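You operate a simulated robot arm through the tools that you are given. There is no shell and no other tool. Be economical: measure what you need, move in short steps, check, and stop when the job is done.

You run a simulated two-armed robot. Do the job below in one go: nothing can be reset, and whatever is moved stays where it is left.

JOB
Move the clips bag into cell B and fold the crate flat.
Fine: Leave the seals bag where it is.

Only the result counts: the job must be done as asked and must still hold three seconds after the hand-in. Knocking over, shifting, dropping, spilling or breaking anything else fails it. Lids that push on must go on centred and level and be pressed home; caps that screw on are set level and turned clockwise until they are tight. Flat cloth is picked up by pressing the open fingertips on it (5 to 10 N) and closing them slowly along it; thin cloth reads only 2 to 8 mm in the jaws.

ROBOT AND FRAMES
Two 7-joint arms with fingered hands on one trunk, on a base that drives. Base frame: it is fixed to the floor where the robot stands at the start and does not move with it; the origin is under the middle of the robot, x ahead of it, y to its left, z up. Units: mm, rad, N and s.
The left shoulder is at the start at [30, 136, 1205], the right one opposite. Places, roughly: pallet cell marked B [700, -900, 700]; something [700, -100, 900]. Payload 5 kg a hand.
Tool frame (each hand has its own): the origin (TCP) lies between the finger pads and is the grasp point; the fingertips stand 42 mm ahead of it; z points along the fingers, y is the line along which they close. The gripper opens to 208 mm. The gripper's body begins 119 mm behind the TCP. The gripper is a hand of 4 fingers: y runs from the thumb to the fingers, the wrist lies at [0, 0, -332] in the tool frame, and closing takes about 1.5 s.
Orientation is that of the tool frame in the base frame, as [roll, pitch, yaw] about the fixed x, y, z axes, in that order (R = Rz(yaw) Ry(pitch) Rx(roll)). With the fingers straight down and closing along the base's y, the tool's x points along the base's -x, its y along +y and its z along -z.

CONTROLS
- The arms move only by the tool send_rows. It takes "left_series", "right_series" or both (then of equal length, played together; a hand with none holds still); each is a list of rows, each a list of 3 entries, a list of its own where there are three numbers: the shift along the base's x, y, z in units of 30 mm (1.0 is 30 mm), then the turn, a rotation vector about the base's x, y, z in units of 4 degrees (1.0 is 4 degrees), then the opening, from 0 (shut) to 1 (fully open). In form: [[[x, y, z], [wx, wy, wz], hand], ...]. A call has 1 to 10 rows; each row shifts and turns the commanded pose from where the row before left it. A call with a number of a shift or a turn outside -1 to 1 is refused whole. Rows are played at 5 a second. More than 50 mm and 0.15 rad between two rows, or a gripper value outside its range, and nothing of the call is played. A pose out of reach is approached as far as the arm can. The call stops where the force on the tool passes 50 N (or 10 N more than at its start, if that is more) or the arm is blocked; 0.2 s more then pass. Each finger travels about 72 mm/s and halts on what it meets, pressing with about 24 N; the grip force reading is that of the motor and also rises with nothing between the fingers. The clock runs only during rows and for 0.2 s after the last one: add rows that do not move to give the fingers time. It gives the time, the measured TCP pose, the force on the tool (base axes), the opening and the grip force at its end, in the units of the frame above (readings bear some noise), with the torque about the TCP (base axes, N m) and any sound that the robot's microphone picked up.
- Cameras (640 x 400 px; columns grow to the right, rows downward): "scene" is now at [40.1, 7.2, 1925.8]; the picture's right is [0.12, -0.99, -0.00], its down [-0.81, -0.10, -0.58] and it looks along [0.58, 0.07, -0.81] (base axes); focal length 266 px, centre (320, 200). "left" rides on the left gripper at [-101, 0, -145] in its tool frame; the picture's right is [0.00, -1.00, 0.00], its down [0.82, 0.00, -0.57] and it looks along [0.57, 0.00, 0.82] (tool axes); focal length 261 px, centre (320, 200). "right" rides on the right gripper at [101, 0, -145] in its tool frame; the picture's right is [0.00, 1.00, 0.00], its down [-0.82, 0.00, -0.57] and it looks along [-0.57, 0.00, 0.82] (tool axes); focal length 261 px, centre (320, 200). There is no depth. A picture from a camera that has moved, and an enlarged one, comes with that camera's place and axes in the base frame and with its lens.
- camera(camera): a new picture of that camera. It takes no simulated time.
- raise_lower(by): slides the trunk up (or, below 0, down) by that many mm; the arms and the scene camera ride with it, the base frame stays. It gives what a move gives, with no picture.
- steer(legs): drives the robot by 1 to 6 legs, each [ahead, left, turn to the left] in mm, mm and rad, along the robot's own axes; the way and the turn of a leg run together, so that a leg with both is an arc; at most 1500 mm and 3.142 rad a leg. The arms and the cameras ride along, it lands a little off, and it stops where it bumps. It gives what a move gives.
- grasp_type(shape, hand): the hand has 4 fingers and takes this shape, open, in about a second: jaw (thumb against the fingers, like two jaws); tri (thumb and two fingers); tip (a fingertip pinch); poke (one finger out to press); point (the index stretched); flat (the hand flat); cup (the hand cupped); fist (a fist). The gripper value then closes the fingers along that shape, each until it touches; the sizes above hold for jaw. It gives what a move gives, with no picture.
- pan_tilt(pan, tilt): turns the head with the scene camera to pan (to the left, within 2.496 rad either way) and tilt (down, from -0.506 to 1.204), counted from straight ahead of the robot. It gives what a move gives.
- close_up(camera, box): a new picture of the part [left, top, right, bottom] of that camera's present view, enlarged. It takes no simulated time.
- sign_off(): hands the job in; it is judged then, once.

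Work in short steps. Places have to be worked out from the pictures, the camera data and where the tool is seen: move nearer, look again, correct. Check each grasp and each placing, and mend what went wrong. You have 120 turns and 100 pictures in all, those below and enlarged ones among them. Open the grippers and draw the arms clear of the work before you hand the job in, unless the task says otherwise; then end with one line.

The tools are called by a JSON object that holds its "api" and its "payload". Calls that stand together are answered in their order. send_rows: Moves the arms, as the interface text tells. Its arguments: {"type":"object","properties":{"left_series":{"type":"array"},"right_series":{"type":"array"}},"required":[]} The other tools are called the same way: raise_lower (by) slides the trunk up or down; grasp_type (shape, hand) gives the hand a shape; steer (legs) drives the base; pan_tilt (pan, tilt) turns the head that bears the scene camera; camera (camera) takes a picture; close_up (camera, box) takes an enlarged picture of a part of a camera's view; sign_off () hands the job in.

At the start:

```text
time_s: 0.0
left_tcp_pos: [748.4, 141.7, 1135.7]
left_ee_rot: [3.141, -0.001, -3.141]
left_contact_force: [-0.4, 0.0, 0.2]
left_moment: [-0.05, -0.03, -0.01]
left_width: 207.9
left_finger_force: 0.1
left_shape: jaw
right_tcp_pos: [467.0, -294.3, 1159.0]
right_ee_rot: [-3.141, -0.001, -3.141]
right_contact_force: [0.6, 0.0, 0.7]
right_moment: [-0.04, 0.03, -0.02]
right_width: 207.5
right_finger_force: 0.0
right_shape: jaw
trunk travel left (down, up): [-225.0, 265.0]
robot x, y, heading: [3.4, -1.4, 0.003]
head pan, tilt: [0.119, 0.951]
```

scene: 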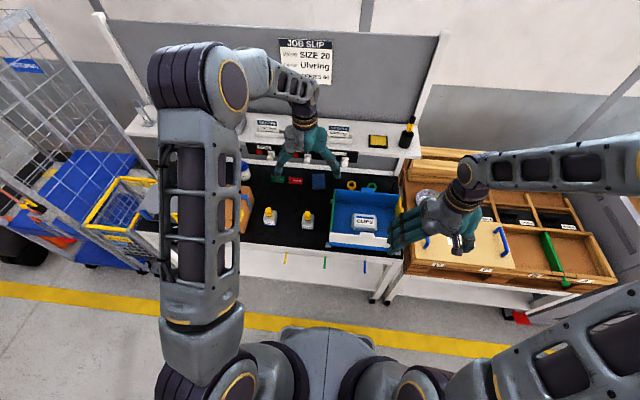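
right: 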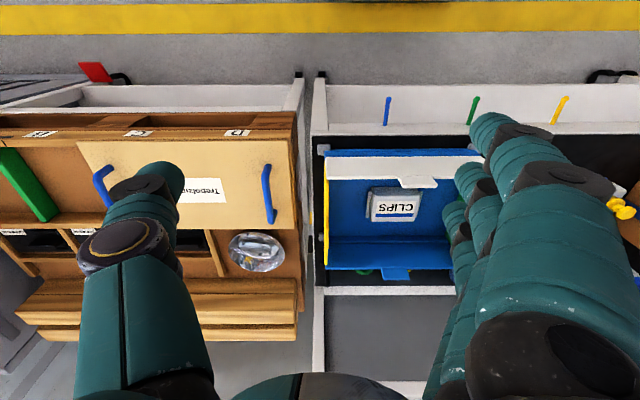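
left: 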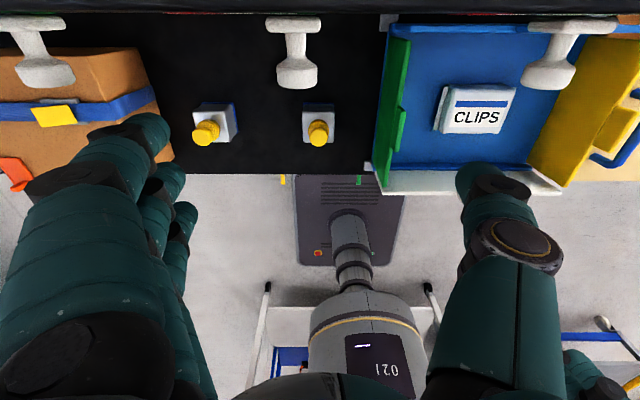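

The crate (blue, with a clips bag inside) stands on the bench, with a wooden pallet to its right. I'll enlarge the scene view for detail.

{"api": "close_up", "payload": {"camera": "scene", "box": [380, 130, 640, 300]}}

{"api": "close_up", "payload": {"camera": "scene", "box": [230, 110, 430, 280]}}

{"api": "close_up", "payload": {"camera": "scene", "box": [260, 20, 350, 100]}}

```text
2.35 times, centred on (510, 215) of scene
camera zoom: at [40.1, 7.2, 1925.8], right [0.12, -0.99, 0.0], down [-0.81, -0.1, -0.58], along [0.58, 0.07, -0.81], focal length 626 px, centre (-127, 165)
```

zoom: 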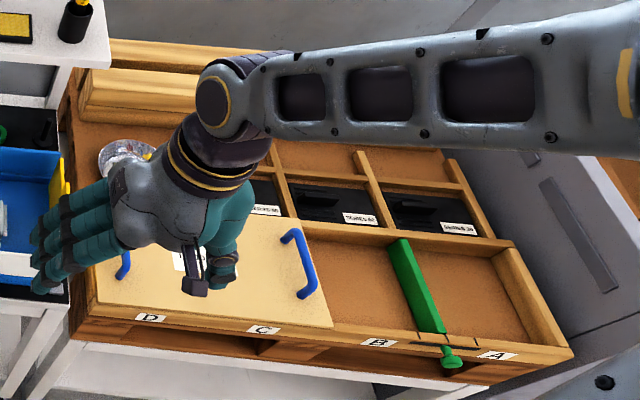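

```text
2.35 times, centred on (330, 195) of scene
camera zoom: at [40.1, 7.2, 1925.8], right [0.12, -0.99, 0.0], down [-0.81, -0.1, -0.58], along [0.58, 0.07, -0.81], focal length 626 px, centre (296, 212)
```

zoom: 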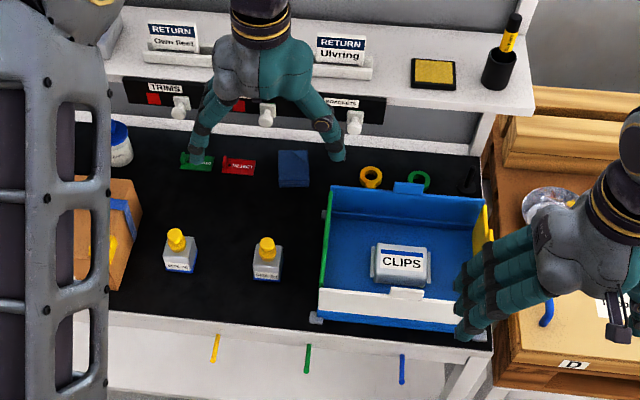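

```text
5.00 times, centred on (305, 60) of scene
camera zoom: at [40.1, 7.2, 1925.8], right [0.12, -0.99, 0.0], down [-0.81, -0.1, -0.58], along [0.58, 0.07, -0.81], focal length 1331 px, centre (395, 900)
```

zoom: 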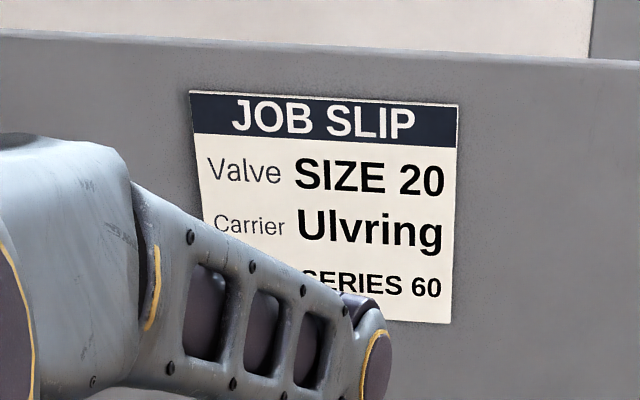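

Cell B looks open (the cover lies over C and D, and a green divider sits between A and B). Next I take close looks at the crate and its wall connections from the hand cameras.

{"api": "close_up", "payload": {"camera": "left", "box": [350, 0, 640, 200]}}

{"api": "close_up", "payload": {"camera": "right", "box": [290, 80, 520, 300]}}

{"api": "close_up", "payload": {"camera": "right", "box": [0, 60, 310, 340]}}

```text
2.00 times, centred on (495, 100) of left
camera zoom: at [850.7, 143.2, 1282.0], right [0.0, -1.0, 0.0], down [-0.82, 0.0, 0.57], along [-0.57, 0.0, -0.82], focal length 521 px, centre (-30, 400)
```

zoom: 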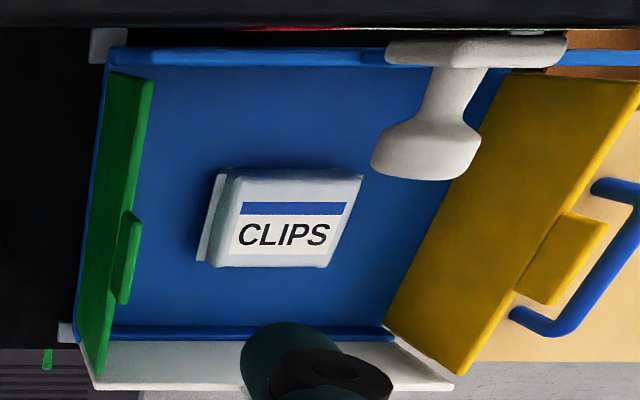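

```text
1.82 times, centred on (405, 190) of right
camera zoom: at [365.8, -292.8, 1303.9], right [0.0, 1.0, 0.0], down [0.82, 0.0, 0.57], along [0.57, 0.0, -0.82], focal length 474 px, centre (166, 218)
```

zoom: 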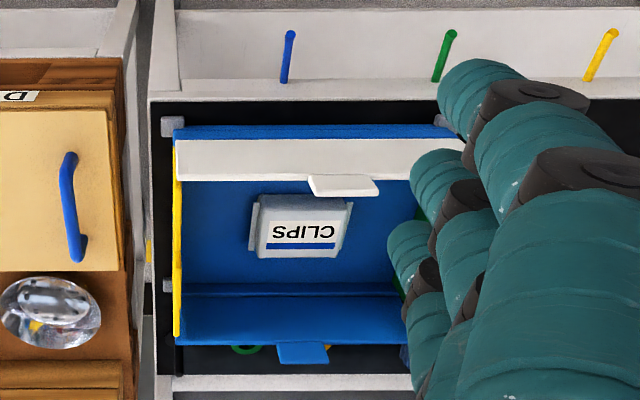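

```text
1.43 times, centred on (155, 200) of right
camera zoom: at [365.8, -292.8, 1303.9], right [0.0, 1.0, 0.0], down [0.82, 0.0, 0.57], along [0.57, 0.0, -0.82], focal length 372 px, centre (556, 200)
```

zoom: 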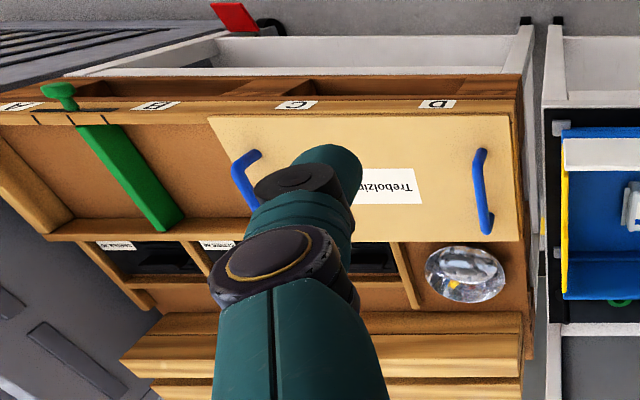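

Triangulating puts the bag's top near (718, -123, 835), inside the crate, with walls green (left), yellow (right), white (near) and blue (far). I draw the left arm back for a clear view and bring the right hand nearer to the bag.

{"api": "send_rows", "payload": {"left_series": [[[-1, 0.5, 0.5], [0, 0, 0], 1], [[-1, 0.5, 0.5], [0, 0, 0], 1], [[-1, 0.5, 0.5], [0, 0, 0], 1], [[-1, 0.5, 0.5], [0, 0, 0], 1], [[-1, 0.5, 0.5], [0, 0, 0], 1], [[-1, 0.5, 0.5], [0, 0, 0], 1], [[-1, 0.5, 0.5], [0, 0, 0], 1]], "right_series": [[[0, 0, 0], [0, 0, 0], 1], [[0, 0, 0], [0, 0, 0], 1], [[0, 0.9, 0], [0, 0, 0], 1], [[0, 0.9, 0], [0, 0, 0], 1], [[0, 0.9, 0], [0, 0, 0], 1], [[0.5, 0.9, 0], [0, 0, 0], 1], [[0.5, 0.9, 0], [0, 0, 0], 1]]}}

{"api": "camera", "payload": {"camera": "scene"}}

{"api": "camera", "payload": {"camera": "right"}}

```text
time_s: 1.6
left_tcp_pos: [540.6, 249.1, 1244.6]
left_ee_rot: [-3.138, 0.001, 3.139]
left_contact_force: [-1.1, 1.3, 0.0]
left_moment: [-0.1, -0.12, 0.01]
left_width: 207.8
left_finger_force: 0.0
left_shape: jaw
right_tcp_pos: [496.4, -157.1, 1158.9]
right_ee_rot: [-3.139, 0.001, 3.138]
right_contact_force: [-0.5, 0.9, 0.4]
right_moment: [-0.14, -0.05, 0.02]
right_width: 207.7
right_finger_force: 0.0
right_shape: jaw
trunk travel left (down, up): [-225.0, 265.0]
robot x, y, heading: [-2.0, -1.9, -0.002]
head pan, tilt: [0.119, 0.951]
```

```text
90 pictures are left
camera scene: at [38.6, 9.4, 1925.8], right [0.12, -0.99, 0.0], down [-0.81, -0.1, -0.58], along [0.58, 0.07, -0.81], focal length 266 px, centre (320, 200)
```

scene: 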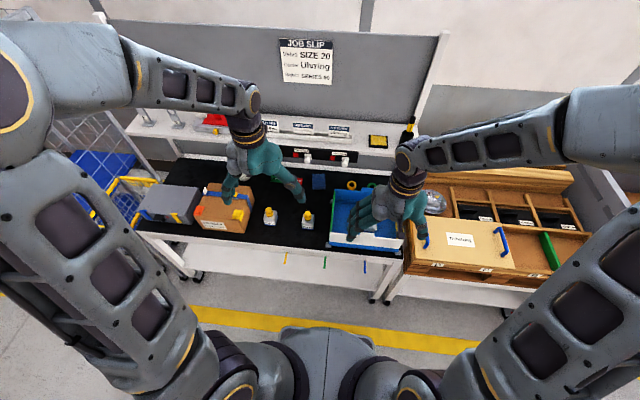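

```text
89 pictures are left
camera right: at [394.9, -156.3, 1303.9], right [0.01, 1.0, 0.0], down [0.82, 0.0, 0.57], along [0.57, 0.0, -0.82], focal length 261 px, centre (320, 200)
```

right: 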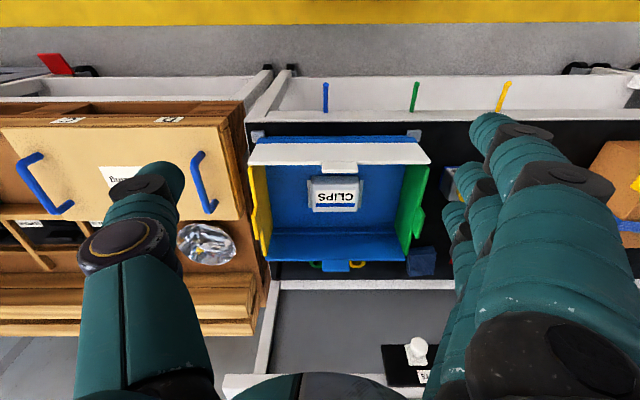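

{"api": "close_up", "payload": {"camera": "right", "box": [230, 110, 450, 290]}}

{"api": "close_up", "payload": {"camera": "scene", "box": [380, 170, 600, 300]}}

```text
2.22 times, centred on (340, 200) of right
camera zoom: at [394.9, -156.3, 1303.9], right [0.01, 1.0, 0.0], down [0.82, 0.0, 0.57], along [0.57, 0.0, -0.82], focal length 579 px, centre (276, 200)
```

zoom: 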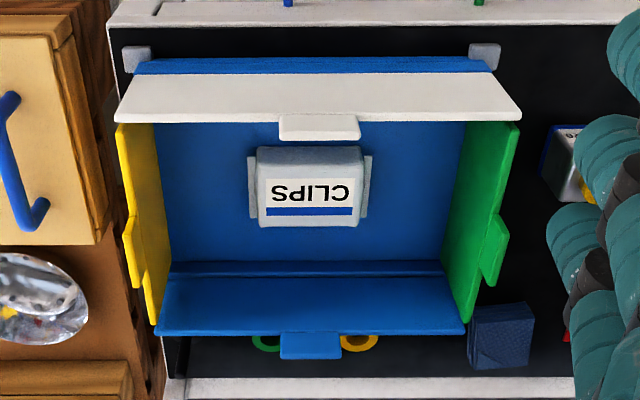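

```text
2.91 times, centred on (490, 235) of scene
camera zoom: at [38.6, 9.4, 1925.8], right [0.12, -0.99, 0.0], down [-0.81, -0.1, -0.58], along [0.58, 0.07, -0.81], focal length 774 px, centre (-174, 98)
```

zoom: 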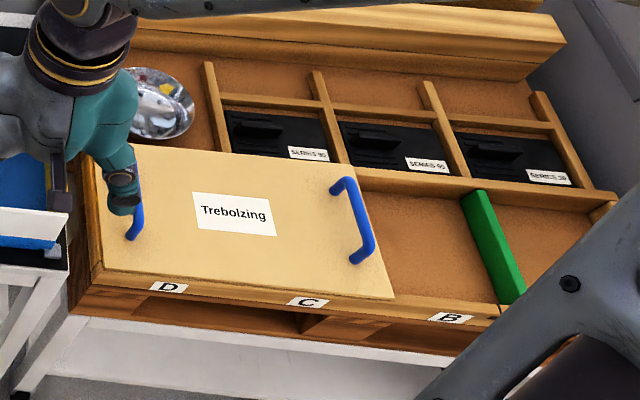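

The view is clear: crate spans x 598–839, y -280–33, wall tops z≈901, bag about 100 × 65 mm centred at (720,-123). Green and yellow hinge at floor level and white and blue on a raised lip, so green/yellow fold first. I move the right hand over the bag.

{"api": "send_rows", "payload": {"right_series": [[[0.93, 0.14, 0], [0, 0, 0], 0.8], [[0.93, 0.14, 0], [0, 0, 0], 0.8], [[0.93, 0.14, 0], [0, 0, 0], 0.8], [[0.93, 0.14, 0], [0, 0, 0], 0.8], [[0.93, 0.14, 0], [0, 0, 0], 0.8], [[0.93, 0.14, 0], [0, 0, 0], 0.8], [[0.93, 0.14, -1], [0, 0, 0], 0.8], [[0.9, 0.14, -1], [0, 0, 0], 0.8], [[0, 0, -1], [0, 0, 0], 0.8], [[0, 0, -1], [0, 0, 0], 0.8]]}}

{"api": "camera", "payload": {"camera": "right"}}

```text
time_s: 3.8
left_tcp_pos: [542.7, 249.3, 1243.3]
left_ee_rot: [-3.14, -0.001, 3.141]
left_contact_force: [0.5, 0.6, 0.1]
left_moment: [0.02, 0.12, 0.0]
left_width: 207.6
left_finger_force: 0.1
left_shape: jaw
right_tcp_pos: [719.5, -125.1, 1037.0]
right_ee_rot: [3.141, -0.001, -3.141]
right_contact_force: [0.6, 0.1, -0.1]
right_moment: [0.0, 0.15, 0.0]
right_width: 166.7
right_finger_force: 0.1
right_shape: jaw
trunk travel left (down, up): [-225.0, 265.0]
robot x, y, heading: [-1.7, -0.8, 0.001]
head pan, tilt: [0.119, 0.951]
```

```text
86 pictures are left
camera right: at [618.8, -123.8, 1183.2], right [0.01, 1.0, 0.0], down [0.82, 0.0, 0.57], along [0.57, 0.0, -0.82], focal length 261 px, centre (320, 200)
```

right: 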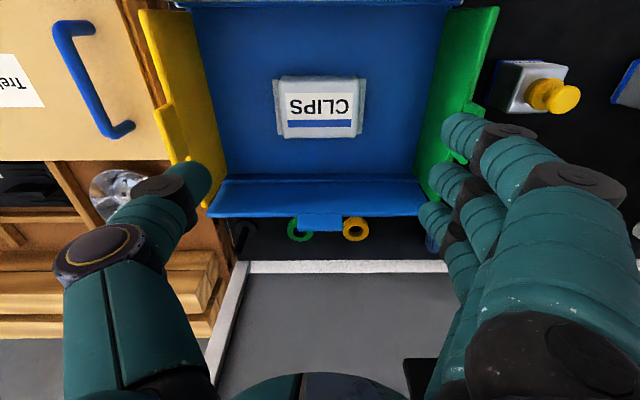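

The bag sits centred under the hand, about 3 mm further ahead. I descend to z≈850.

{"api": "send_rows", "payload": {"right_series": [[[0.1, 0, -1], [0, 0, 0], 0.8], [[0, 0, -1], [0, 0, 0], 0.8], [[0, 0, -1], [0, 0, 0], 0.8], [[0, 0, -1], [0, 0, 0], 0.8], [[0, 0, -1], [0, 0, 0], 0.8], [[0, 0, -0.8], [0, 0, 0], 0.8], [[0, 0, -0.4], [0, 0, 0], 0.8]]}}

{"api": "camera", "payload": {"camera": "right"}}

```text
time_s: 5.4
left_tcp_pos: [540.7, 247.0, 1242.7]
left_ee_rot: [-3.142, 0.0, -3.141]
left_contact_force: [0.1, 0.7, -0.7]
left_moment: [-0.01, 0.0, -0.01]
left_width: 207.7
left_finger_force: 0.1
left_shape: jaw
right_tcp_pos: [722.0, -124.8, 850.6]
right_ee_rot: [-3.141, 0.0, 3.141]
right_contact_force: [-0.3, 0.2, 0.9]
right_moment: [0.02, 0.04, -0.01]
right_width: 166.9
right_finger_force: 0.0
right_shape: jaw
trunk travel left (down, up): [-225.0, 265.0]
robot x, y, heading: [-0.0, 2.2, -0.002]
head pan, tilt: [0.119, 0.951]
```

```text
85 pictures are left
camera right: at [621.1, -123.7, 996.4], right [0.0, 1.0, 0.0], down [0.82, 0.0, 0.57], along [0.57, 0.0, -0.82], focal length 261 px, centre (320, 200)
```

right: 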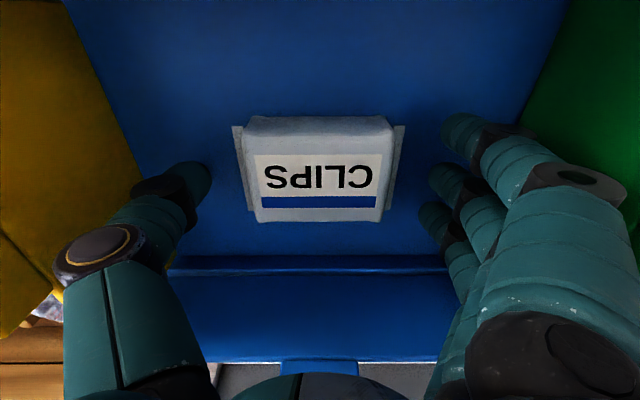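

The bag lies between the thumb and the fingers. I lower another 6 mm and close.

{"api": "send_rows", "payload": {"right_series": [[[-0.1, 0, -0.2], [0, 0, 0], 0.8], [[0, 0, 0], [0, 0, 0], 0.6], [[0, 0, 0], [0, 0, 0], 0.4], [[0, 0, 0], [0, 0, 0], 0.3], [[0, 0, 0], [0, 0, 0], 0.3], [[0, 0, 0], [0, 0, 0], 0.3], [[0, 0, 0], [0, 0, 0], 0.3]]}}

{"api": "camera", "payload": {"camera": "right"}}

```text
time_s: 7.0
left_tcp_pos: [540.7, 248.6, 1241.7]
left_ee_rot: [-3.141, 0.001, -3.141]
left_contact_force: [-0.1, -0.9, 0.5]
left_moment: [-0.01, 0.0, 0.01]
left_width: 207.8
left_finger_force: 0.0
left_shape: jaw
right_tcp_pos: [719.7, -125.1, 845.5]
right_ee_rot: [-3.141, 0.001, 3.141]
right_contact_force: [-0.3, 0.5, -0.7]
right_moment: [0.02, 0.03, -0.03]
right_width: 104.1
right_finger_force: 24.0
right_shape: jaw
trunk travel left (down, up): [-225.0, 265.0]
robot x, y, heading: [-2.9, -1.7, 0.0]
head pan, tilt: [0.119, 0.951]
```

```text
84 pictures are left
camera right: at [618.2, -123.7, 991.0], right [0.0, 1.0, 0.0], down [0.82, 0.0, 0.57], along [0.57, 0.0, -0.82], focal length 261 px, centre (320, 200)
```

right: 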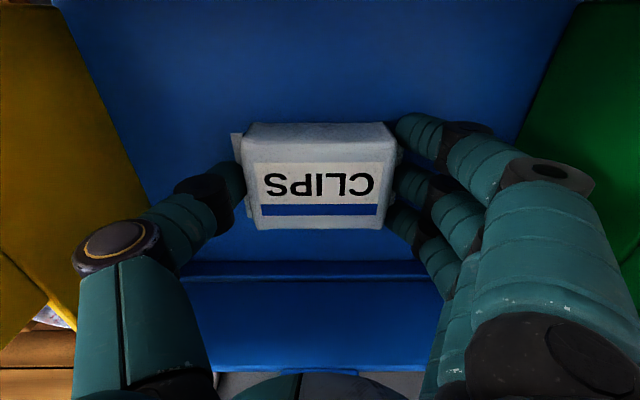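

The grip is on the bag (104 mm, 24 N). I lift slowly.

{"api": "send_rows", "payload": {"right_series": [[[0, 0, 0.4], [0, 0, 0], 0.2], [[0, 0, 0.8], [0, 0, 0], 0.2], [[0, 0, 1], [0, 0, 0], 0.2], [[0, 0, 1], [0, 0, 0], 0.2], [[0, 0, 1], [0, 0, 0], 0.2], [[0, 0, 1], [0, 0, 0], 0.2], [[0, 0, 1], [0, 0, 0], 0.2], [[0, 0, 1], [0, 0, 0], 0.2]]}}

{"api": "camera", "payload": {"camera": "right"}}

```text
time_s: 8.8
left_tcp_pos: [540.4, 249.0, 1242.9]
left_ee_rot: [3.141, -0.001, 3.141]
left_contact_force: [-0.5, 0.0, -0.8]
left_moment: [-0.02, -0.05, 0.0]
left_width: 207.9
left_finger_force: 0.0
left_shape: jaw
right_tcp_pos: [718.8, -124.9, 1064.3]
right_ee_rot: [3.14, 0.0, -3.14]
right_contact_force: [-0.7, -0.2, -1.0]
right_moment: [-0.03, -0.09, 0.02]
right_width: 103.9
right_finger_force: 24.1
right_shape: jaw
trunk travel left (down, up): [-225.0, 265.0]
robot x, y, heading: [1.7, -2.1, 0.003]
head pan, tilt: [0.119, 0.951]
```

```text
83 pictures are left
camera right: at [617.5, -124.4, 1208.8], right [0.0, 1.0, 0.0], down [0.82, 0.0, 0.57], along [0.57, 0.0, -0.82], focal length 261 px, centre (320, 200)
```

right: 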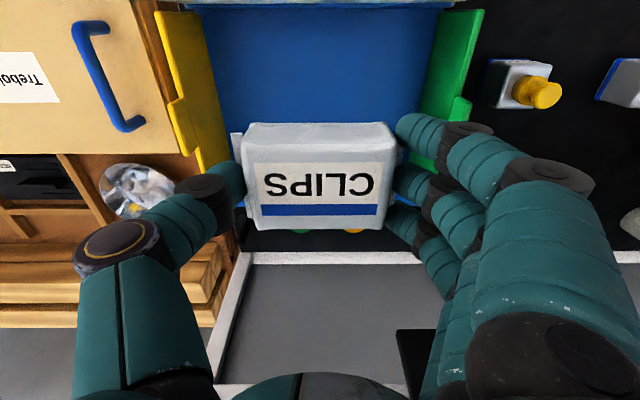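

The bag is held securely. Before driving right I turn the head to check the space there.

{"api": "pan_tilt", "payload": {"pan": -0.7, "tilt": 0.8}}

{"api": "camera", "payload": {"camera": "scene"}}

```text
time_s: 9.9
left_tcp_pos: [540.7, 249.3, 1242.5]
left_ee_rot: [-3.141, 0.0, 3.141]
left_contact_force: [0.5, 0.1, 0.1]
left_moment: [0.01, 0.04, -0.04]
left_width: 207.8
left_finger_force: 0.0
left_shape: jaw
right_tcp_pos: [720.0, -126.0, 1061.7]
right_ee_rot: [3.14, -0.001, -3.141]
right_contact_force: [0.9, 0.1, -1.0]
right_moment: [0.02, 0.03, 0.02]
right_width: 104.2
right_finger_force: 23.8
right_shape: jaw
trunk travel left (down, up): [-225.0, 265.0]
robot x, y, heading: [-3.5, 0.0, 0.001]
head pan, tilt: [-0.7, 0.799]
```

```text
82 pictures are left
camera scene: at [30.1, -53.2, 1937.4], right [-0.64, -0.77, 0.0], down [-0.55, 0.46, -0.7], along [0.53, -0.45, -0.72], focal length 266 px, centre (320, 200)
```

scene: 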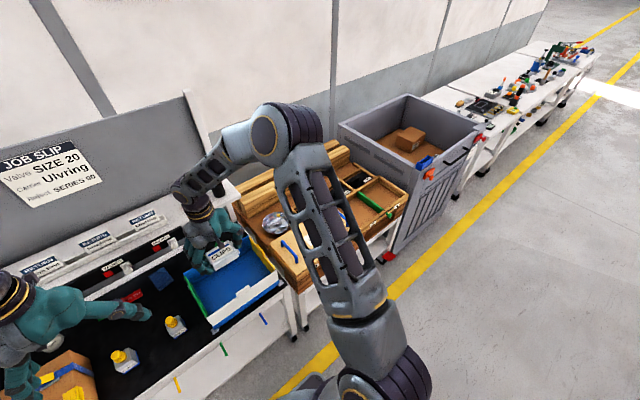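

The way right is free in front of the benches. I draw the hand back slightly and drive 620 mm to the right.

{"api": "steer", "payload": {"legs": [[-60, 0, 0], [0, -640, 0]]}}

{"api": "pan_tilt", "payload": {"pan": -0.3, "tilt": 1.0}}

{"api": "camera", "payload": {"camera": "scene"}}

{"api": "camera", "payload": {"camera": "right"}}

```text
time_s: 14.1
left_tcp_pos: [479.6, -394.3, 1243.3]
left_ee_rot: [-3.14, 0.0, 3.141]
left_contact_force: [-0.1, -1.0, 0.7]
left_moment: [0.08, 0.0, -0.02]
left_width: 207.9
left_finger_force: 0.1
left_shape: jaw
right_tcp_pos: [659.5, -768.6, 1062.1]
right_ee_rot: [3.141, 0.001, -3.141]
right_contact_force: [0.0, -0.9, -1.6]
right_moment: [0.06, 0.0, 0.0]
right_width: 104.1
right_finger_force: 24.0
right_shape: jaw
trunk travel left (down, up): [-225.0, 265.0]
robot x, y, heading: [-60.0, -644.9, -0.001]
head pan, tilt: [-0.7, 0.799]
```

```text
time_s: 15.0
left_tcp_pos: [479.8, -393.1, 1242.7]
left_ee_rot: [-3.14, 0.001, 3.141]
left_contact_force: [-0.8, 0.0, 0.1]
left_moment: [0.0, 0.0, 0.02]
left_width: 207.8
left_finger_force: 0.1
left_shape: jaw
right_tcp_pos: [658.9, -768.2, 1062.7]
right_ee_rot: [3.14, 0.0, -3.141]
right_contact_force: [1.2, -0.6, -1.7]
right_moment: [-0.01, 0.01, -0.02]
right_width: 104.3
right_finger_force: 24.2
right_shape: jaw
trunk travel left (down, up): [-225.0, 265.0]
robot x, y, heading: [-58.1, -642.4, -0.002]
head pan, tilt: [-0.3, 1.0]
```

```text
81 pictures are left
camera scene: at [-25.7, -665.1, 1922.3], right [-0.3, -0.96, 0.0], down [-0.8, 0.25, -0.54], along [0.52, -0.16, -0.84], focal length 266 px, centre (320, 200)
```

scene: 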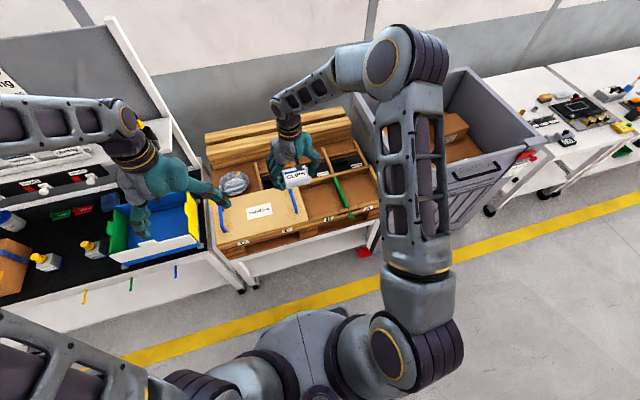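

```text
80 pictures are left
camera right: at [558.4, -767.5, 1207.9], right [0.0, 1.0, 0.0], down [0.82, 0.0, 0.57], along [0.57, 0.0, -0.82], focal length 261 px, centre (320, 200)
```

right: 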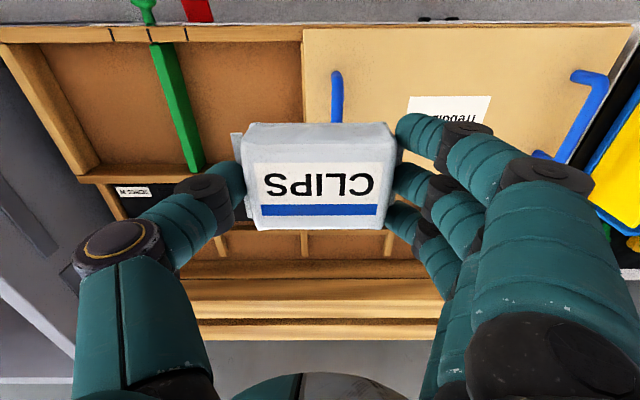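

I need the geometry of cell B; enlarging both views.

{"api": "close_up", "payload": {"camera": "scene", "box": [190, 120, 400, 260]}}

{"api": "close_up", "payload": {"camera": "right", "box": [20, 0, 340, 200]}}

```text
2.86 times, centred on (295, 190) of scene
camera zoom: at [-25.7, -665.1, 1922.3], right [-0.3, -0.96, 0.0], down [-0.8, 0.25, -0.54], along [0.52, -0.16, -0.84], focal length 761 px, centre (391, 229)
```

zoom: 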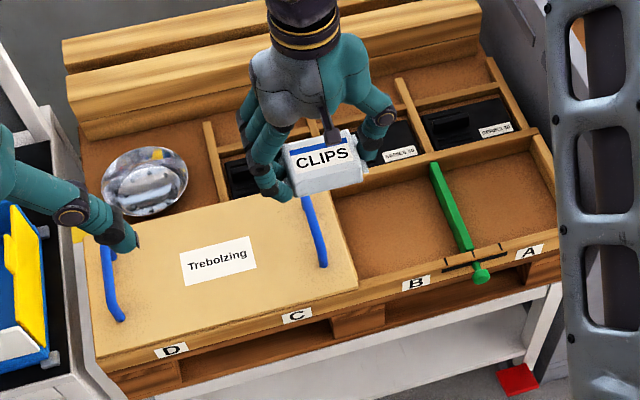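

```text
2.00 times, centred on (180, 100) of right
camera zoom: at [558.4, -767.5, 1207.9], right [0.0, 1.0, 0.0], down [0.82, 0.0, 0.57], along [0.57, 0.0, -0.82], focal length 521 px, centre (600, 400)
```

zoom: 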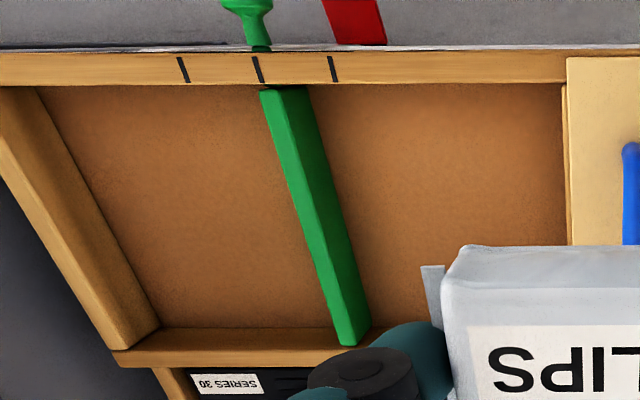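

Cell B spans about y -967…-789 and x 590…780, with rims near z≈800. I carry the bag over its middle, staying high, and look again.

{"api": "send_rows", "payload": {"right_series": [[[0.25, -0.95, 0], [0, 0, 0], 0.2], [[0.25, -0.95, 0], [0, 0, 0], 0.2], [[0.25, -0.95, -0.5], [0, 0, 0], 0.2], [[0.25, -0.8, -1], [0, 0, 0], 0.2], [[0, 0, -1], [0, 0, 0], 0.2], [[0, 0, -1], [0, 0, 0], 0.2]]}}

{"api": "camera", "payload": {"camera": "right"}}

{"api": "close_up", "payload": {"camera": "scene", "box": [190, 120, 400, 260]}}

```text
time_s: 16.4
left_tcp_pos: [481.4, -394.9, 1242.4]
left_ee_rot: [3.141, -0.001, 3.141]
left_contact_force: [1.4, -0.8, -0.1]
left_moment: [0.07, 0.1, -0.02]
left_width: 207.7
left_finger_force: 0.1
left_shape: jaw
right_tcp_pos: [690.6, -877.6, 955.6]
right_ee_rot: [-3.14, 0.0, -3.141]
right_contact_force: [0.7, -0.1, -0.7]
right_moment: [0.11, 0.13, -0.01]
right_width: 104.2
right_finger_force: 23.6
right_shape: jaw
trunk travel left (down, up): [-225.0, 265.0]
robot x, y, heading: [-61.9, -643.2, 0.004]
head pan, tilt: [-0.3, 1.0]
```

```text
77 pictures are left
camera right: at [588.9, -878.2, 1101.4], right [0.0, 1.0, 0.0], down [0.82, 0.0, 0.57], along [0.57, 0.0, -0.82], focal length 261 px, centre (320, 200)
```

right: 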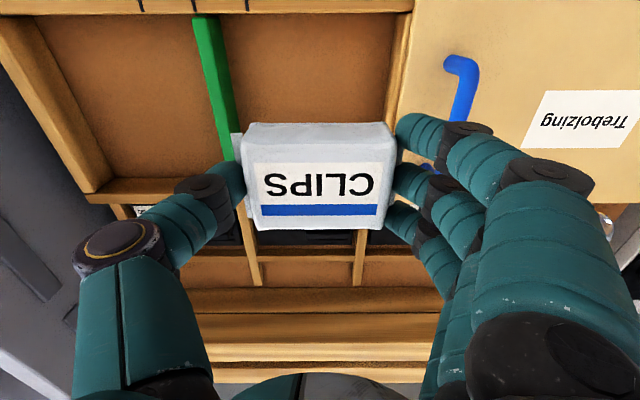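

```text
2.86 times, centred on (295, 190) of scene
camera zoom: at [-24.1, -666.4, 1922.2], right [-0.3, -0.96, 0.0], down [-0.8, 0.25, -0.54], along [0.52, -0.16, -0.84], focal length 761 px, centre (391, 229)
```

zoom: 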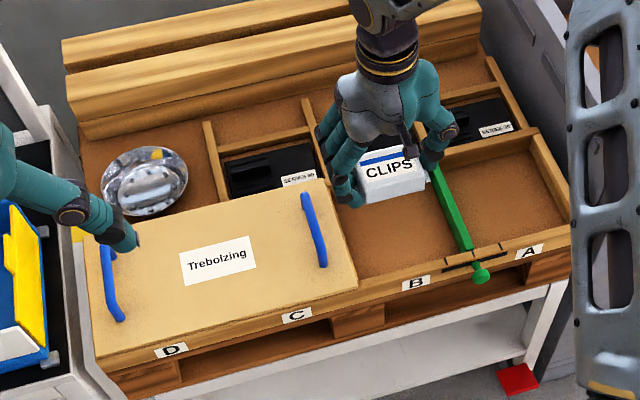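

Cell B's inside is only about 158 mm in y (-970…-812) but about 181 mm in x (585…766). I turn the hand a quarter turn so that the fingers open along x and keep off the green divider.

{"api": "send_rows", "payload": {"right_series": [[[0, 0, 0], [0, 0, -1], 0.2], [[0, 0, 0], [0, 0, -1], 0.2], [[0, 0, 0], [0, 0, -1], 0.2], [[0, 0, 0], [0, 0, -1], 0.2], [[0, 0, 0], [0, 0, -1], 0.2], [[0, 0, 0], [0, 0, -1], 0.2], [[0, 0, 0], [0, 0, -1], 0.2], [[0, 0, 0], [0, 0, -1], 0.2], [[0, 0, 0], [0, 0, -1], 0.2], [[0, 0, 0], [0, 0, -1], 0.2]]}}

{"api": "send_rows", "payload": {"right_series": [[[0, 0, 0], [0, 0, -1], 0.2], [[0, 0, 0], [0, 0, -1], 0.2], [[0, 0, 0], [0, 0, -1], 0.2], [[0, 0, 0], [0, 0, -1], 0.2], [[0, 0, 0], [0, 0, -1], 0.2], [[0, 0, 0], [0, 0, -1], 0.2], [[0, 0, 0], [0, 0, -1], 0.2], [[0, 0, 0], [0, 0, -1], 0.2], [[0, 0, 0], [0, 0, -1], 0.2], [[0, 0, 0], [0, 0, -1], 0.2]]}}

```text
time_s: 18.6
left_tcp_pos: [481.1, -393.8, 1242.7]
left_ee_rot: [3.14, 0.0, 3.141]
left_contact_force: [0.5, -0.1, -0.9]
left_moment: [0.0, -0.01, 0.0]
left_width: 207.9
left_finger_force: 0.1
left_shape: jaw
right_tcp_pos: [688.5, -876.8, 958.1]
right_ee_rot: [3.139, 0.0, 2.443]
right_contact_force: [0.7, 0.0, -0.4]
right_moment: [0.0, -0.03, 0.0]
right_width: 104.1
right_finger_force: 24.4
right_shape: jaw
trunk travel left (down, up): [-225.0, 265.0]
robot x, y, heading: [-64.3, -643.2, 0.001]
head pan, tilt: [-0.3, 1.0]
```

```text
time_s: 20.8
left_tcp_pos: [481.0, -393.8, 1241.9]
left_ee_rot: [-3.141, 0.001, 3.141]
left_contact_force: [0.4, -0.2, 0.5]
left_moment: [-0.01, 0.03, -0.02]
left_width: 208.0
left_finger_force: 0.1
left_shape: jaw
right_tcp_pos: [689.7, -877.9, 957.2]
right_ee_rot: [3.141, 0.001, 1.746]
right_contact_force: [-0.3, 0.0, -1.1]
right_moment: [-0.02, 0.03, 0.0]
right_width: 104.3
right_finger_force: 23.3
right_shape: jaw
trunk travel left (down, up): [-225.0, 265.0]
robot x, y, heading: [-60.1, -642.7, 0.001]
head pan, tilt: [-0.3, 1.0]
```

It rotates freely; I finish the turn, and centre at (676, -890).

{"api": "send_rows", "payload": {"right_series": [[[-0.2, -0.2, 0], [0, 0, -1], 0.2], [[-0.2, -0.2, 0], [0, 0, -1], 0.2], [[-0.05, 0, 0], [0, 0, -0.5], 0.2], [[0, 0, 0], [0, 0, 0], 0.2]]}}

{"api": "camera", "payload": {"camera": "right"}}

{"api": "close_up", "payload": {"camera": "scene", "box": [280, 130, 400, 240]}}

```text
time_s: 21.8
left_tcp_pos: [479.8, -395.0, 1242.9]
left_ee_rot: [-3.141, 0.0, 3.141]
left_contact_force: [0.2, 0.9, 0.4]
left_moment: [0.02, -0.01, 0.01]
left_width: 207.6
left_finger_force: 0.1
left_shape: jaw
right_tcp_pos: [676.8, -889.9, 957.9]
right_ee_rot: [-3.141, 0.001, 1.57]
right_contact_force: [0.2, 0.2, -1.1]
right_moment: [0.02, 0.01, -0.04]
right_width: 104.3
right_finger_force: 23.9
right_shape: jaw
trunk travel left (down, up): [-225.0, 265.0]
robot x, y, heading: [-65.7, -640.3, -0.002]
head pan, tilt: [-0.3, 1.0]
```

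```text
75 pictures are left
camera right: at [676.5, -788.6, 1103.1], right [1.0, 0.0, 0.0], down [0.0, -0.82, 0.57], along [0.0, -0.57, -0.82], focal length 261 px, centre (320, 200)
```

right: 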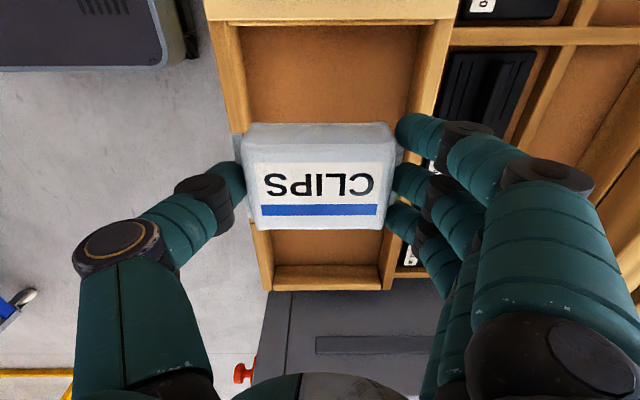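

```text
3.64 times, centred on (340, 185) of scene
camera zoom: at [-25.7, -665.5, 1922.3], right [-0.3, -0.96, 0.0], down [-0.8, 0.25, -0.54], along [0.52, -0.16, -0.84], focal length 968 px, centre (247, 254)
```

zoom: 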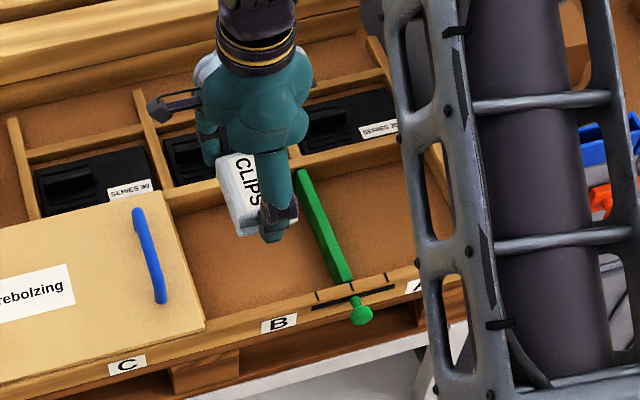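

In this view the cell's x-range centres at ≈687, so I shift +10 mm and descend to just above the rim.

{"api": "send_rows", "payload": {"right_series": [[[0.33, 0, 0], [0, 0, 0], 0.2], [[0, 0, -1], [0, 0, 0], 0.2], [[0, 0, -1], [0, 0, 0], 0.2], [[0, 0, -1], [0, 0, 0], 0.2], [[0, 0, 0], [0, 0, 0], 0.2]]}}

{"api": "camera", "payload": {"camera": "right"}}

{"api": "close_up", "payload": {"camera": "scene", "box": [280, 130, 400, 240]}}

```text
time_s: 23.0
left_tcp_pos: [480.0, -394.9, 1243.2]
left_ee_rot: [-3.141, 0.0, 3.141]
left_contact_force: [-0.4, 0.9, -0.9]
left_moment: [0.02, -0.03, -0.03]
left_width: 207.7
left_finger_force: 0.1
left_shape: jaw
right_tcp_pos: [685.5, -888.8, 866.4]
right_ee_rot: [-3.14, 0.0, 1.571]
right_contact_force: [-0.1, -0.7, -2.0]
right_moment: [-0.04, -0.01, 0.0]
right_width: 104.0
right_finger_force: 23.2
right_shape: jaw
trunk travel left (down, up): [-225.0, 265.0]
robot x, y, heading: [-62.6, -644.2, -0.003]
head pan, tilt: [-0.3, 1.0]
```

```text
73 pictures are left
camera right: at [685.3, -787.7, 1012.5], right [1.0, 0.0, 0.0], down [0.0, -0.82, 0.57], along [0.0, -0.57, -0.82], focal length 261 px, centre (320, 200)
```

right: 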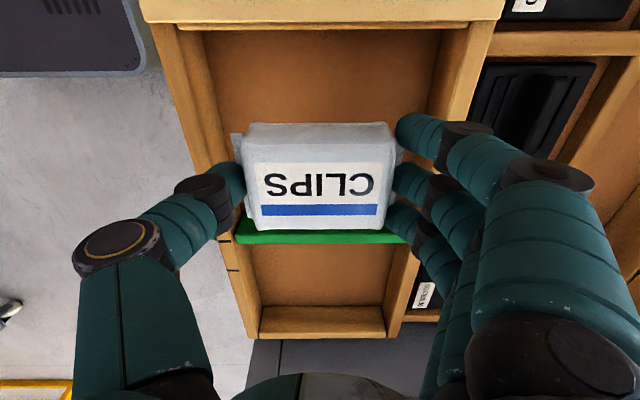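

```text
3.64 times, centred on (340, 185) of scene
camera zoom: at [-26.6, -665.1, 1922.4], right [-0.3, -0.96, 0.0], down [-0.8, 0.25, -0.54], along [0.52, -0.16, -0.84], focal length 968 px, centre (247, 254)
```

zoom: 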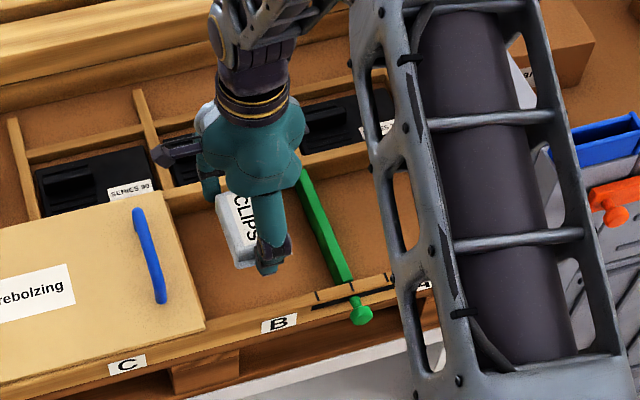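

Clearances look good: the bag is centred in the cell. I lower into the cell stepwise, watching the force.

{"api": "send_rows", "payload": {"right_series": [[[0.07, 0, -0.6], [0, 0, 0], 0.2], [[0, 0, -0.6], [0, 0, 0], 0.2], [[0, 0, -0.5], [0, 0, 0], 0.2], [[0, 0, 0], [0, 0, 0], 0.2]]}}

{"api": "camera", "payload": {"camera": "right"}}

{"api": "close_up", "payload": {"camera": "scene", "box": [280, 130, 400, 240]}}

```text
time_s: 24.0
left_tcp_pos: [482.0, -393.6, 1242.9]
left_ee_rot: [3.141, 0.0, 3.142]
left_contact_force: [0.1, -0.3, 0.5]
left_moment: [0.0, -0.05, 0.0]
left_width: 207.9
left_finger_force: 0.0
left_shape: jaw
right_tcp_pos: [688.9, -890.3, 817.2]
right_ee_rot: [3.141, -0.001, 1.572]
right_contact_force: [0.2, 1.3, -1.1]
right_moment: [-0.04, 0.01, -0.02]
right_width: 104.6
right_finger_force: 24.0
right_shape: jaw
trunk travel left (down, up): [-225.0, 265.0]
robot x, y, heading: [-59.8, -644.4, 0.0]
head pan, tilt: [-0.3, 1.0]
```

```text
71 pictures are left
camera right: at [687.7, -788.1, 962.2], right [1.0, 0.0, 0.0], down [0.0, -0.82, 0.57], along [0.0, -0.57, -0.82], focal length 261 px, centre (320, 200)
```

right: 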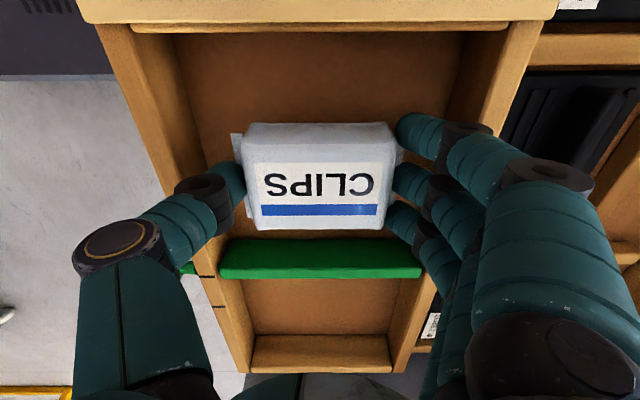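

```text
3.64 times, centred on (340, 185) of scene
camera zoom: at [-26.3, -665.0, 1922.3], right [-0.29, -0.96, 0.0], down [-0.8, 0.25, -0.54], along [0.52, -0.16, -0.84], focal length 968 px, centre (247, 254)
```

zoom: 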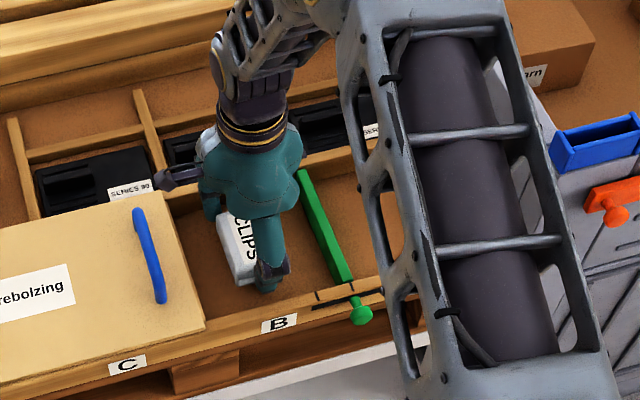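

Still free of contact and centred; lowering further in small steps.

{"api": "send_rows", "payload": {"right_series": [[[0, 0, -0.3], [0, 0, 0], 0.2], [[0, 0, -0.3], [0, 0, 0], 0.2], [[0, 0, -0.2], [0, 0, 0], 0.2], [[0, 0, 0], [0, 0, 0], 0.2]]}}

{"api": "camera", "payload": {"camera": "right"}}

```text
time_s: 25.0
left_tcp_pos: [480.0, -394.4, 1243.1]
left_ee_rot: [-3.141, 0.0, -3.141]
left_contact_force: [0.0, 0.2, -0.1]
left_moment: [-0.02, 0.02, -0.02]
left_width: 207.8
left_finger_force: 0.0
left_shape: jaw
right_tcp_pos: [687.5, -889.1, 793.2]
right_ee_rot: [-3.141, -0.002, 1.571]
right_contact_force: [-0.1, -0.5, 9.0]
right_moment: [-0.02, 0.14, 0.01]
right_width: 103.9
right_finger_force: 24.1
right_shape: jaw
trunk travel left (down, up): [-225.0, 265.0]
robot x, y, heading: [-60.1, -643.5, 0.001]
head pan, tilt: [-0.3, 1.0]
```

```text
69 pictures are left
camera right: at [688.1, -788.5, 938.4], right [1.0, 0.0, 0.0], down [0.0, -0.82, 0.57], along [0.0, -0.57, -0.82], focal length 261 px, centre (320, 200)
```

right: 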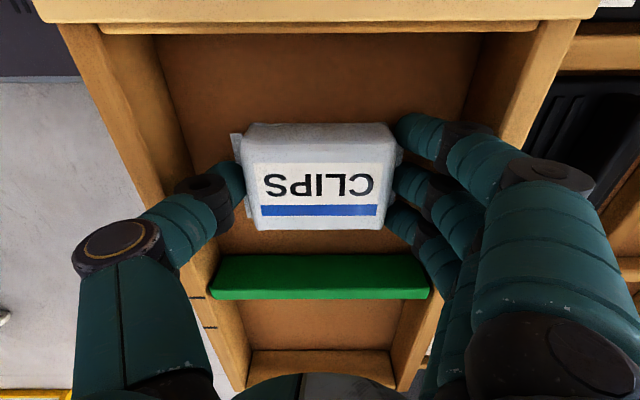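

Bag has touched the floor (9 N). I open just a little, then lift straight up.

{"api": "send_rows", "payload": {"right_series": [[[0, 0, 0.05], [0, 0, 0], 0.54], [[0, 0, 0], [0, 0, 0], 0.57], [[0, 0, 0], [0, 0, 0], 0.6], [[0, 0, 0.3], [0, 0, 0], 0.6], [[0, 0, 0.5], [0, 0, 0], 0.6]]}}

{"api": "camera", "payload": {"camera": "right"}}

```text
time_s: 26.2
left_tcp_pos: [480.6, -393.0, 1243.1]
left_ee_rot: [3.141, -0.001, -3.141]
left_contact_force: [0.2, -0.7, -0.9]
left_moment: [-0.02, -0.02, 0.01]
left_width: 208.2
left_finger_force: 0.2
left_shape: jaw
right_tcp_pos: [688.6, -889.4, 818.4]
right_ee_rot: [-3.141, 0.0, 1.57]
right_contact_force: [-0.5, -0.4, -1.3]
right_moment: [0.0, -0.11, 0.04]
right_width: 124.4
right_finger_force: 0.0
right_shape: jaw
trunk travel left (down, up): [-225.0, 265.0]
robot x, y, heading: [-57.8, -641.6, 0.003]
head pan, tilt: [-0.3, 1.0]
```

```text
68 pictures are left
camera right: at [687.8, -788.2, 963.7], right [1.0, 0.0, 0.0], down [0.0, -0.82, 0.57], along [0.0, -0.57, -0.82], focal length 261 px, centre (320, 200)
```

right: 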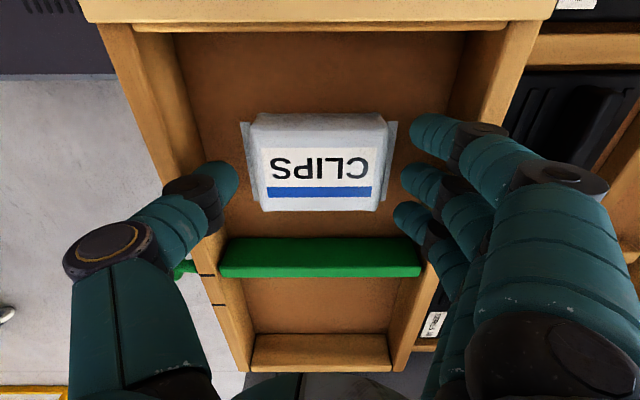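

The bag rests flat and centred in cell B. I lift straight out, then turn the hand back while rising.

{"api": "send_rows", "payload": {"right_series": [[[0, 0, 1], [0, 0, 0], 0.6], [[0, 0, 1], [0, 0, 0], 0.6], [[0, 0, 1], [0, 0, 0], 0.6], [[0, 0, 1], [0, 0, 0], 0.6], [[0, 0, 1], [0, 0, 1], 0.6], [[0, 0, 1], [0, 0, 1], 0.6], [[0, 0, 1], [0, 0, 1], 0.6], [[-0.5, 0, 0], [0, 0, 1], 0.6], [[-0.5, 0, 0], [0, 0, 1], 0.6], [[-0.5, 0, 0], [0, 0, 1], 0.6]]}}

{"api": "send_rows", "payload": {"right_series": [[[-0.5, 0, 0], [0, 0, 1], 0.4], [[-0.5, 0, 0], [0, 0, 1], 0.3], [[-0.5, 0, 0], [0, 0, 1], 0.2], [[-0.5, 0, 0], [0, 0, 1], 0.1], [[0, 0, 0], [0, 0, 1], 0], [[0, 0, 0], [0, 0, 1], 0], [[0, 0, 0], [0, 0, 1], 0], [[0, 0, 0], [0, 0, 1], 0], [[0, 0, 0], [0, 0, 1], 0], [[0, 0, 0], [0, 0, 1], 0]]}}

{"api": "send_rows", "payload": {"right_series": [[[0, 0, 0], [0, 0, 1], 0], [[0, 0, 0], [0, 0, 1], 0], [[0, 0, 0], [0, 0, 1], 0], [[0, 0, 0], [0, 0, 1], 0], [[0, 0, 0], [0, 0, 1], 0], [[0, 0, 0], [0, 0, 1], 0], [[0, 0, 0], [0, 0, 0.5], 0]]}}

{"api": "close_up", "payload": {"camera": "scene", "box": [190, 120, 400, 260]}}

```text
time_s: 28.4
left_tcp_pos: [480.2, -395.1, 1241.6]
left_ee_rot: [-3.141, 0.001, 3.141]
left_contact_force: [0.1, 0.0, -1.3]
left_moment: [0.05, -0.04, 0.0]
left_width: 207.7
left_finger_force: 0.0
left_shape: jaw
right_tcp_pos: [642.5, -888.7, 1030.0]
right_ee_rot: [-3.141, -0.001, 1.99]
right_contact_force: [-0.3, -0.3, -0.6]
right_moment: [0.01, -0.02, 0.01]
right_width: 124.5
right_finger_force: 0.1
right_shape: jaw
trunk travel left (down, up): [-225.0, 265.0]
robot x, y, heading: [-61.6, -639.6, 0.001]
head pan, tilt: [-0.3, 1.0]
```

```text
time_s: 30.6
left_tcp_pos: [481.1, -393.4, 1242.4]
left_ee_rot: [3.141, 0.0, -3.14]
left_contact_force: [-0.4, 0.0, -0.2]
left_moment: [0.02, 0.02, -0.02]
left_width: 207.7
left_finger_force: 0.1
left_shape: jaw
right_tcp_pos: [583.6, -889.4, 1028.1]
right_ee_rot: [3.141, 0.0, 2.688]
right_contact_force: [-0.2, -0.3, -0.4]
right_moment: [-0.01, 0.02, 0.01]
right_width: 0.0
right_finger_force: 24.3
right_shape: jaw
trunk travel left (down, up): [-225.0, 265.0]
robot x, y, heading: [-58.7, -648.3, -0.0]
head pan, tilt: [-0.3, 1.0]
```

```text
time_s: 32.2
left_tcp_pos: [480.6, -393.5, 1242.6]
left_ee_rot: [-3.14, 0.001, 3.141]
left_contact_force: [-0.6, 0.1, 0.1]
left_moment: [0.02, -0.02, 0.04]
left_width: 207.9
left_finger_force: 0.0
left_shape: jaw
right_tcp_pos: [582.9, -889.5, 1027.5]
right_ee_rot: [3.141, 0.0, -3.139]
right_contact_force: [-0.1, -0.4, -0.3]
right_moment: [-0.02, 0.04, 0.0]
right_width: 0.0
right_finger_force: 23.8
right_shape: jaw
trunk travel left (down, up): [-225.0, 265.0]
robot x, y, heading: [-58.9, -641.1, 0.001]
head pan, tilt: [-0.3, 1.0]
```

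```text
2.86 times, centred on (295, 190) of scene
camera zoom: at [-25.8, -665.0, 1922.3], right [-0.29, -0.96, 0.0], down [-0.8, 0.25, -0.54], along [0.52, -0.16, -0.84], focal length 761 px, centre (391, 229)
```

zoom: 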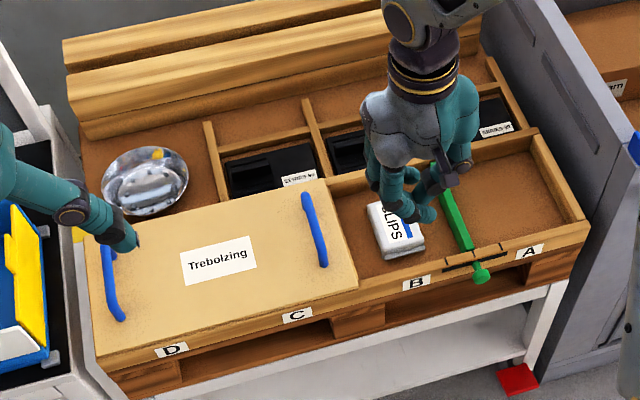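

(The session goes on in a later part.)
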